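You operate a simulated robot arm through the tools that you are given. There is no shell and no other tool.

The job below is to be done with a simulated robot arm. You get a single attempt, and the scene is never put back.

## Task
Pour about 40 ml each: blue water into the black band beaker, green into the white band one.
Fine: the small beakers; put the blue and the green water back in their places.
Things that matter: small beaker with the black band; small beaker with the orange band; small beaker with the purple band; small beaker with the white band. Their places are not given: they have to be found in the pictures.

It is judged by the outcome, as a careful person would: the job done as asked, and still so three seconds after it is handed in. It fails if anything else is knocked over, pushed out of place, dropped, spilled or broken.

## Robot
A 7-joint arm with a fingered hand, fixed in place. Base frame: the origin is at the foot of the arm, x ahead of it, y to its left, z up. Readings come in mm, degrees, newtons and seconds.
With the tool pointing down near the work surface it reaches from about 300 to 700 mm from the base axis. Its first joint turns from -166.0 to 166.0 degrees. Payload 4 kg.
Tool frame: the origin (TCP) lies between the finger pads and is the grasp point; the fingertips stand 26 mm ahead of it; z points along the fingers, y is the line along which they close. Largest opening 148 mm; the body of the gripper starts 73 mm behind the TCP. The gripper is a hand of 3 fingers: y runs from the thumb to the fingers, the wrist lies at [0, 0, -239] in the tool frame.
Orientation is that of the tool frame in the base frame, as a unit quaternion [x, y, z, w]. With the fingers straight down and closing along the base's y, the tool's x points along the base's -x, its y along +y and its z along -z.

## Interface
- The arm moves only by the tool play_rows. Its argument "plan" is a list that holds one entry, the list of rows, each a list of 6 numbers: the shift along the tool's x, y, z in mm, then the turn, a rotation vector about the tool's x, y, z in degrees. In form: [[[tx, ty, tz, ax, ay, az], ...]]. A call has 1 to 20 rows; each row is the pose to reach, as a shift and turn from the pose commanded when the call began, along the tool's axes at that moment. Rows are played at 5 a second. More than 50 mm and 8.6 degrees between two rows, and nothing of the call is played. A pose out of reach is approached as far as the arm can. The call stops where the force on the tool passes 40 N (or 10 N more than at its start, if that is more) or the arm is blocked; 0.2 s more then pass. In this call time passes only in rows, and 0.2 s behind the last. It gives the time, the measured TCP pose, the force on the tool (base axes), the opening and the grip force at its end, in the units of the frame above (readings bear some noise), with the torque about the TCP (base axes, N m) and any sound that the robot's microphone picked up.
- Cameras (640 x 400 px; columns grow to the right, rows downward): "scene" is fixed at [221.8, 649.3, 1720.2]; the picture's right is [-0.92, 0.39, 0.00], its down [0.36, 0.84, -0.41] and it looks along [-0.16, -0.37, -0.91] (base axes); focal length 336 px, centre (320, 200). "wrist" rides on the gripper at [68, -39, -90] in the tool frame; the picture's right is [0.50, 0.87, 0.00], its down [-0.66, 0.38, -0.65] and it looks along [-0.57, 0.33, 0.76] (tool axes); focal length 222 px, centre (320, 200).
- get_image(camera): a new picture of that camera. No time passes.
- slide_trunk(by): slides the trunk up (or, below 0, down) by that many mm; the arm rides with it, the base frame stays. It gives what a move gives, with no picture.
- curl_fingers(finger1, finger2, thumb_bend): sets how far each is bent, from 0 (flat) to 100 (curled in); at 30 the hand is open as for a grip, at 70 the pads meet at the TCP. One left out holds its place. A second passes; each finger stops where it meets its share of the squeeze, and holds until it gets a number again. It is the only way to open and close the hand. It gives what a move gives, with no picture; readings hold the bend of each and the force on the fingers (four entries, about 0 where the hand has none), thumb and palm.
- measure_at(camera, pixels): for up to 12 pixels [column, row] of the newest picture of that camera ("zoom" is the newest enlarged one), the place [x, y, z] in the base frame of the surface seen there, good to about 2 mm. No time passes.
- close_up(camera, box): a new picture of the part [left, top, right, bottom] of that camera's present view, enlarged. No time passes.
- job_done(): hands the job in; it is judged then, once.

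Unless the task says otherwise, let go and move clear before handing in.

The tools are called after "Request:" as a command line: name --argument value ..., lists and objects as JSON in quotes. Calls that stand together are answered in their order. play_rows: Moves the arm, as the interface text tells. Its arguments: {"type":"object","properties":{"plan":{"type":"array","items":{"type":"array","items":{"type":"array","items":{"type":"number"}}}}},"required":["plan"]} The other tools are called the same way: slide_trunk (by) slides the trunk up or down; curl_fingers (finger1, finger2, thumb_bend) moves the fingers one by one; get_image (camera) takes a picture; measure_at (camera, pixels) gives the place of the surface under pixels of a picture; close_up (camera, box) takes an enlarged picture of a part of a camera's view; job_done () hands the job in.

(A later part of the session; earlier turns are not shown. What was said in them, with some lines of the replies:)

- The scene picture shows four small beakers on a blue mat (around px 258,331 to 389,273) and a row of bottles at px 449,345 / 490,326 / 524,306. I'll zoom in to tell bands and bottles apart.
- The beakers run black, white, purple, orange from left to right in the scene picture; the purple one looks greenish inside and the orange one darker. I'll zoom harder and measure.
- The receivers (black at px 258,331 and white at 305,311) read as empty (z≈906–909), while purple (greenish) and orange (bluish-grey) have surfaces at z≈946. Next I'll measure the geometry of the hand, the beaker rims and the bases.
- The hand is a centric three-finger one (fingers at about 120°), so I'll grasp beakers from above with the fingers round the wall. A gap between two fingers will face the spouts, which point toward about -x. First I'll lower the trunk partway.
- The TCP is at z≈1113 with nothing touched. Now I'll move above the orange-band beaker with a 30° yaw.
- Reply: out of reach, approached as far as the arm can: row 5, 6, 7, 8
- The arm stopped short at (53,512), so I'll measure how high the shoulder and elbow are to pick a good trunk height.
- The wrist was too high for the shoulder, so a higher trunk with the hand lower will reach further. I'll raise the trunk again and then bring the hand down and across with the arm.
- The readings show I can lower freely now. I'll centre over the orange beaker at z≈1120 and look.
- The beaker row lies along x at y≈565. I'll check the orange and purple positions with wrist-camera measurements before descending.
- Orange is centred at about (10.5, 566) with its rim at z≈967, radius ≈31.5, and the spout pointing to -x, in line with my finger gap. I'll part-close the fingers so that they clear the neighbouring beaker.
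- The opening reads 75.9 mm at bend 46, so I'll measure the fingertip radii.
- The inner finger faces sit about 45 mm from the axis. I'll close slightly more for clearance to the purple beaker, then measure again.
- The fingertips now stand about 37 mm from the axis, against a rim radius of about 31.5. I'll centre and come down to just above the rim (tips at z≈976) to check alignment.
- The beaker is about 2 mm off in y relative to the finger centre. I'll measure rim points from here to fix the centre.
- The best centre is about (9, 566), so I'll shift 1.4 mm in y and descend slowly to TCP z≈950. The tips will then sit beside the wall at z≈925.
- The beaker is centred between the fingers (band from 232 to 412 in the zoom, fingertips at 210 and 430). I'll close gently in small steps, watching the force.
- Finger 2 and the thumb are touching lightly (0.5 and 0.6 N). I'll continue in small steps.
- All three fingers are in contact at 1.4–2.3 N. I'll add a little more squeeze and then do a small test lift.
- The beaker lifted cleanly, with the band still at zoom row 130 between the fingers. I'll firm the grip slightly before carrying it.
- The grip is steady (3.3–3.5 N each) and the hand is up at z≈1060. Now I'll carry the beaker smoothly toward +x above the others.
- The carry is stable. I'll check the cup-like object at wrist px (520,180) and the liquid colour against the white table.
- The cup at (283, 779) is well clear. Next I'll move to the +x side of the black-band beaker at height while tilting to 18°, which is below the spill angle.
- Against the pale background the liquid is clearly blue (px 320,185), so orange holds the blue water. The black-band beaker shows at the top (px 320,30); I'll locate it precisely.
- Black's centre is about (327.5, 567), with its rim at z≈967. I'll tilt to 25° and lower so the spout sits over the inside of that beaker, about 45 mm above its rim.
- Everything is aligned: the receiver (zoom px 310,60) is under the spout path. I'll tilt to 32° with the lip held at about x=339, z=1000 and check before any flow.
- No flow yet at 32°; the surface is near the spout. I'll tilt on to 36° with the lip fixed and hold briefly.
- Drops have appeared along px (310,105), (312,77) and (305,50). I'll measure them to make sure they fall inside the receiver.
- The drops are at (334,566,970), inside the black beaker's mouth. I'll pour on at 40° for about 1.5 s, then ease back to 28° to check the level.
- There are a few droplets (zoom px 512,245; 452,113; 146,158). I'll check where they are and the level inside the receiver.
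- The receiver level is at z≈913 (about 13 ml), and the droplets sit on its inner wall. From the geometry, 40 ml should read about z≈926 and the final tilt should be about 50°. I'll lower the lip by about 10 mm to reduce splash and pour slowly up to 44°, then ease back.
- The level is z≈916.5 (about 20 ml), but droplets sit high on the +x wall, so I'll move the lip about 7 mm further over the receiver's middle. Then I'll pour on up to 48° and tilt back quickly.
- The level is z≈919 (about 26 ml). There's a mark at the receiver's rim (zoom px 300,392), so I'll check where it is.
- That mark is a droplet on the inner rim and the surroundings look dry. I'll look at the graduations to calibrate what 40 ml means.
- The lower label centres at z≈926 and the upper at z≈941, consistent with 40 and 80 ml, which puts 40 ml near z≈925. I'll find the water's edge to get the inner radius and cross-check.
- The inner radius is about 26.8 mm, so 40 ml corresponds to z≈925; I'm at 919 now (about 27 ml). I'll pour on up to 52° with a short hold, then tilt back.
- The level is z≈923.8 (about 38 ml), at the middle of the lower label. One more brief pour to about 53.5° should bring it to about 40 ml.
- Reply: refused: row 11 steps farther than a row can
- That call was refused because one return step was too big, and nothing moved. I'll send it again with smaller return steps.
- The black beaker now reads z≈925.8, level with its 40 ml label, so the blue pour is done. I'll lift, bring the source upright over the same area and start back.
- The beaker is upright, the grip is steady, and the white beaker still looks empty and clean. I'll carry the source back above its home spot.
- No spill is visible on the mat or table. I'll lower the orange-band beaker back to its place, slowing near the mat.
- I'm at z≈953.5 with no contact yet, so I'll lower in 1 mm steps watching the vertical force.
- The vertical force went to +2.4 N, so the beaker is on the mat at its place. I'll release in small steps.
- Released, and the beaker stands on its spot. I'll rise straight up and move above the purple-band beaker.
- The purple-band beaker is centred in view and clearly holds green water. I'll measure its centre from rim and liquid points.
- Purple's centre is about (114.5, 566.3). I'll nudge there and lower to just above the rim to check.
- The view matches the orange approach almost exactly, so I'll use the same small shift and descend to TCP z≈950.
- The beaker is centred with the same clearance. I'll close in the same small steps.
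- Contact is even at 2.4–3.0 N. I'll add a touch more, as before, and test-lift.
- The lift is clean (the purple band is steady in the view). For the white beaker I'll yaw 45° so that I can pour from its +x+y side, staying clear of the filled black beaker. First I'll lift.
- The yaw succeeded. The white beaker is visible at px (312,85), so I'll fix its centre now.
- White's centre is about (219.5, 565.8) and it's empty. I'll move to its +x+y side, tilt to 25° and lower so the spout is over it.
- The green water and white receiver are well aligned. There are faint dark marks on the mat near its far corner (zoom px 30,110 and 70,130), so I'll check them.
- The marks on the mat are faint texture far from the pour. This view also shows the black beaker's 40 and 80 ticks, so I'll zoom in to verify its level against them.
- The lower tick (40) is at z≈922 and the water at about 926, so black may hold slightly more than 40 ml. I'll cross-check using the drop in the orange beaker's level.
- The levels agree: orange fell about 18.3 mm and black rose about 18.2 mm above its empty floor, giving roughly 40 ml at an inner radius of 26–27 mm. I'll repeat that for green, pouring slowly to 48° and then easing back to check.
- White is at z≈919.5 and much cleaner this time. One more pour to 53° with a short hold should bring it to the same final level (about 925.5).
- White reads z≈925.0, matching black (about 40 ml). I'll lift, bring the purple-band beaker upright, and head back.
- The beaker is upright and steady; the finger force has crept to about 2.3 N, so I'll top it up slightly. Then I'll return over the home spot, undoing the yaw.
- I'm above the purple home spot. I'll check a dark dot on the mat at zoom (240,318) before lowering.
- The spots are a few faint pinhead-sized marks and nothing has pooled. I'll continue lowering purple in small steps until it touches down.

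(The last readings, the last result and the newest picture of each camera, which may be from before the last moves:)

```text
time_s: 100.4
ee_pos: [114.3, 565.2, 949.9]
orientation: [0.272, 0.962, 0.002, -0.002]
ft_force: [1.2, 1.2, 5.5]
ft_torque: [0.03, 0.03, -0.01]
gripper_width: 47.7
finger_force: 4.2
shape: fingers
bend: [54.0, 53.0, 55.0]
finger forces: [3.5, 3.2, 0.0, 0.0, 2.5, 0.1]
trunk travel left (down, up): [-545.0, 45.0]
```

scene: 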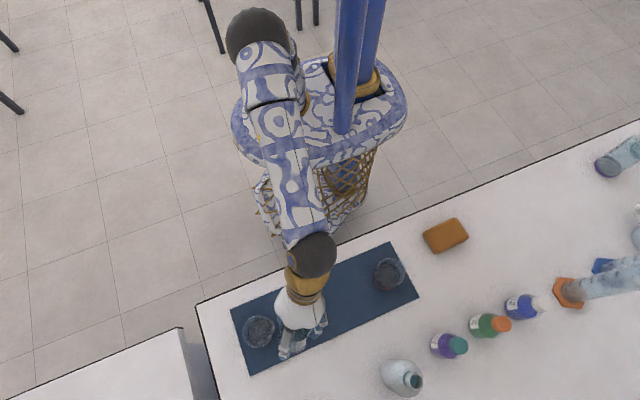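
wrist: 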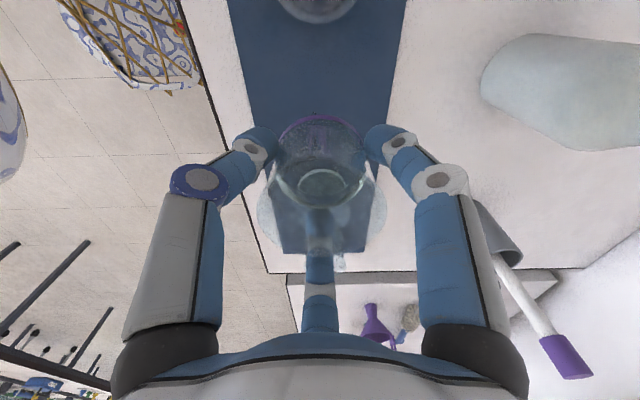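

The vertical force is up to 5.5 N, so the beaker is firmly down. I'll raise half a millimetre to unload it and then release gently.

Request:
play_rows --plan '[[[0, 0, -0.6, 0, 0, 0]]]'

Request:
curl_fingers --finger1 55 --finger2 54.5 --thumb_bend 54.5

Request:
curl_fingers --finger1 52 --finger2 52 --thumb_bend 52

Request:
curl_fingers --finger1 50 --finger2 50 --thumb_bend 50

Request:
close_up --camera "wrist" --box '[180, 50, 460, 250]'

```text
time_s: 100.8
ee_pos: [114.1, 564.3, 952.3]
orientation: [0.272, 0.962, 0.002, -0.002]
ft_force: [1.5, 0.6, 4.3]
ft_torque: [0.06, -0.03, -0.01]
gripper_width: 47.8
finger_force: 4.9
shape: fingers
bend: [54.0, 53.0, 55.0]
finger forces: [3.6, 3.4, 0.0, 0.0, 2.3, 0.0]
trunk travel left (down, up): [-545.0, 45.0]
```

```text
time_s: 101.8
ee_pos: [113.7, 565.9, 950.2]
orientation: [0.272, 0.962, 0.001, -0.001]
ft_force: [-0.2, 1.4, 0.7]
ft_torque: [0.03, -0.05, -0.02]
gripper_width: 49.8
finger_force: 1.4
shape: fingers
bend: [54.0, 53.0, 54.0]
finger forces: [1.4, 1.2, 0.0, 0.0, 0.4, 0.0]
trunk travel left (down, up): [-545.0, 45.0]
```

```text
time_s: 102.8
ee_pos: [113.4, 565.2, 951.5]
orientation: [0.273, 0.962, 0.002, -0.001]
ft_force: [-0.7, -0.4, -0.1]
ft_torque: [0.0, -0.01, 0.02]
gripper_width: 55.0
finger_force: 0.0
shape: fingers
bend: [52.0, 52.0, 52.0]
finger forces: [0.1, 0.0, 0.1, 0.0, 0.0, 0.1]
trunk travel left (down, up): [-545.0, 45.0]
```

```text
time_s: 103.8
ee_pos: [113.6, 566.0, 951.2]
orientation: [0.272, 0.962, 0.003, -0.002]
ft_force: [0.5, -0.8, 0.3]
ft_torque: [-0.02, -0.01, 0.01]
gripper_width: 61.5
finger_force: 0.0
shape: fingers
bend: [50.0, 50.0, 50.0]
finger forces: [0.0, 0.0, 0.0, 0.0, 0.1, 0.1]
trunk travel left (down, up): [-545.0, 45.0]
```

```text
2.00 times, centred on (320, 150) of wrist
```

zoom: 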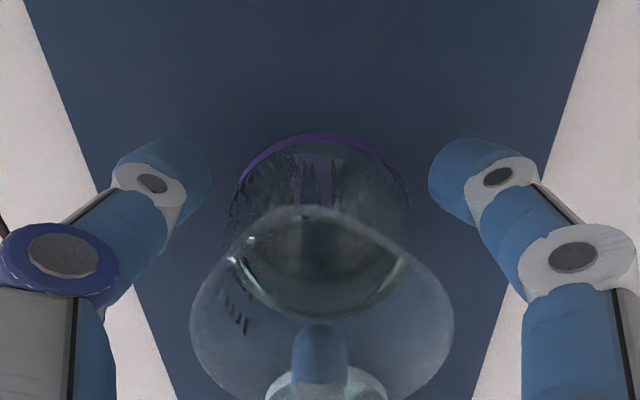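

Both sources are back and the fingers are clear of purple. I'll rise straight up, retreat toward the robot, then inspect everything.

Request:
play_rows --plan '[[[0, 0, -6, 0, 0, 0], [0, 0, -14, 0, 0, 0], [0, 0, -26, 0, 0, 0], [0, 0, -40, 0, 0, 0], [0, 0, -60, 0, 0, 0], [0, 0, -85, 0, 0, 0], [0, 0, -110, 0, 0, 0], [0, 0, -130, 0, 0, 0], [-10, -17, -150, 0, 0, 0], [-30, -48, -160, 0, 0, 0], [-52, -85, -160, 0, 0, 0], [-73, -119, -160, 0, 0, 0], [-89, -145, -160, 0, 0, 0]]]'

Request:
get_image --camera "scene"

Request:
close_up --camera "scene" --box '[220, 230, 430, 380]'

Request:
close_up --camera "scene" --box '[325, 250, 415, 310]'

Request:
measure_at --camera "scene" --pixels '[[258, 331], [262, 333], [305, 311], [301, 312], [308, 308], [349, 290], [346, 292], [389, 273], [386, 274]]'

Request:
get_image --camera "wrist"

```text
time_s: 106.6
ee_pos: [115.1, 394.0, 1109.4]
orientation: [0.272, 0.962, 0.002, -0.001]
ft_force: [0.1, -1.3, -0.1]
ft_torque: [0.0, -0.02, -0.01]
gripper_width: 61.7
finger_force: 0.1
shape: fingers
bend: [50.0, 50.0, 50.0]
finger forces: [0.1, 0.0, 0.0, 0.0, 0.0, 0.0]
trunk travel left (down, up): [-545.0, 45.0]
```

```text
taken
```

scene: 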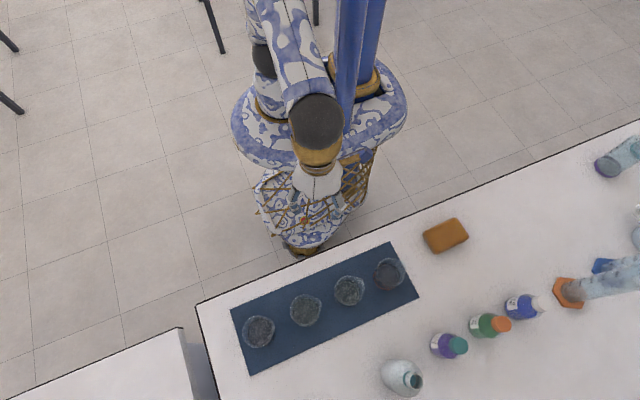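

```text
2.67 times, centred on (325, 305) of scene
```

zoom: 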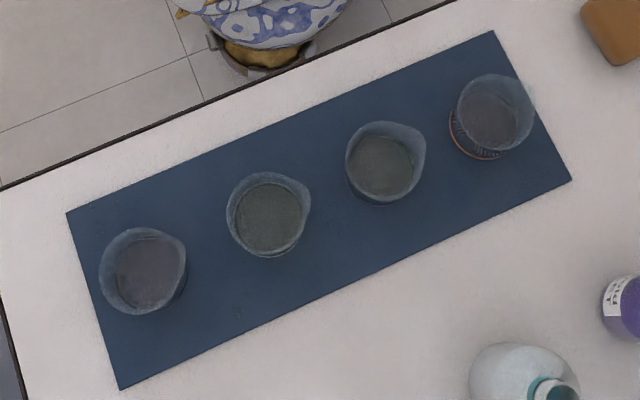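

```text
6.67 times, centred on (370, 280) of scene
```

zoom: 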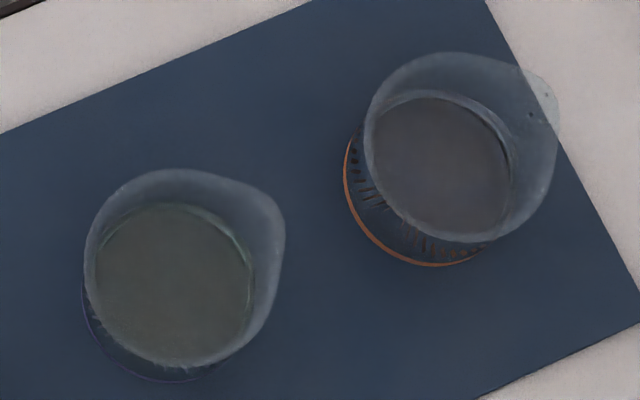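

```text
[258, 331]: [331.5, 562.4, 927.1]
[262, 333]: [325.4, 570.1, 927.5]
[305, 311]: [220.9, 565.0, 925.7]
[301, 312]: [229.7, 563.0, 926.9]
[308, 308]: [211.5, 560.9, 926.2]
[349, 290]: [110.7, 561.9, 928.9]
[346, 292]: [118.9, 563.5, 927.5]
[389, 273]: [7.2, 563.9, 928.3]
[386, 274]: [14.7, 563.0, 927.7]
```

```text
taken
```

wrist: 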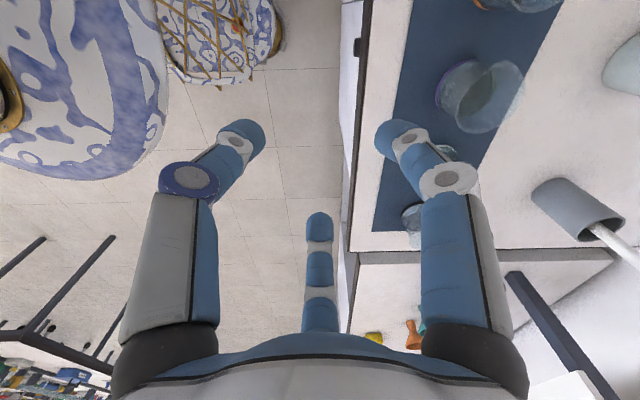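

All four beakers stand in place, with levels black ≈927, white ≈926 and both sources ≈928 (scene scale), so each pour was about 40 ml. One last look at the mat before handing in.

Request:
close_up --camera "scene" --box '[270, 325, 330, 365]'

Request:
close_up --camera "scene" --box '[225, 290, 290, 335]'

Request:
close_up --camera "scene" --box '[200, 330, 300, 400]'

```text
10.00 times, centred on (300, 345) of scene
```

zoom: 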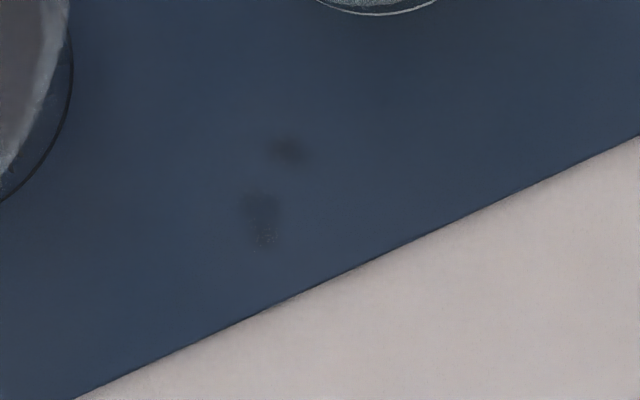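

```text
8.89 times, centred on (258, 312) of scene
```

zoom: 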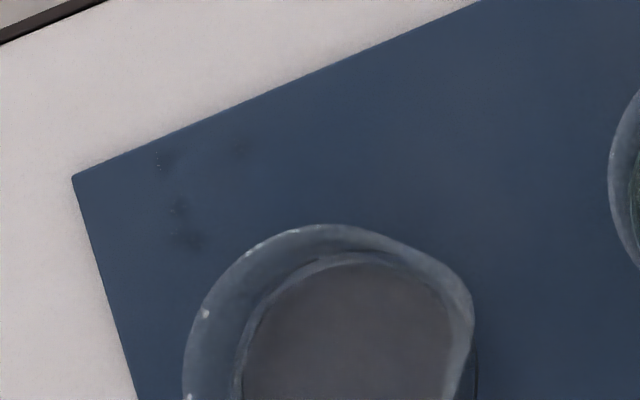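

```text
5.71 times, centred on (250, 365) of scene
```

zoom: 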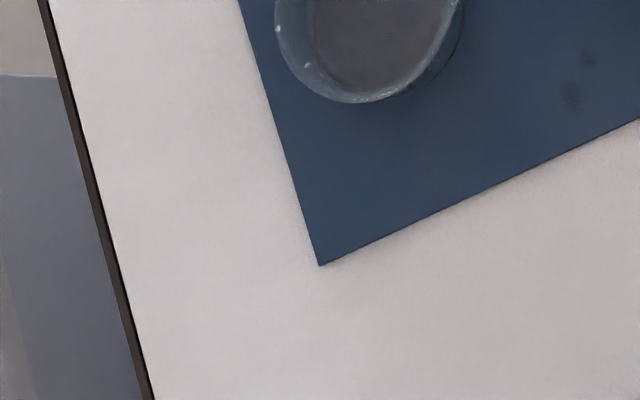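

The beakers are upright in their spots, the receivers hold about 40 ml each, and the hand is clear. A few faint specks show on the mat, possibly tiny drops from the pours, with no pooling. I'm handing in.

Request:
job_done

```text
The job is handed in.
```

I poured about 40 ml of blue water into the black-band beaker and about 40 ml of green into the white-band one, then handed the job in.

- **Amounts:** I judged these from water levels, to within a few ml. The orange-band beaker (blue) and the purple-band beaker (green) each dropped about 18 mm. The receivers rose to match, with black perhaps 1–2 ml fuller than white.
- **Placement:** The orange-band and purple-band beakers are back on the mat within about 1–2 mm of where they started. All four beakers are upright and look undamaged, and the hand is clear of the table.
- **Possible drips:** The last pictures show a few faint, pinhead-sized dark spots on the mat, near its corner by the black-band beaker and beside the white-band one. They may be tiny drops from the pours; nothing pooled, and I did not wipe them. A few droplets also cling to the inner walls of the two receivers.
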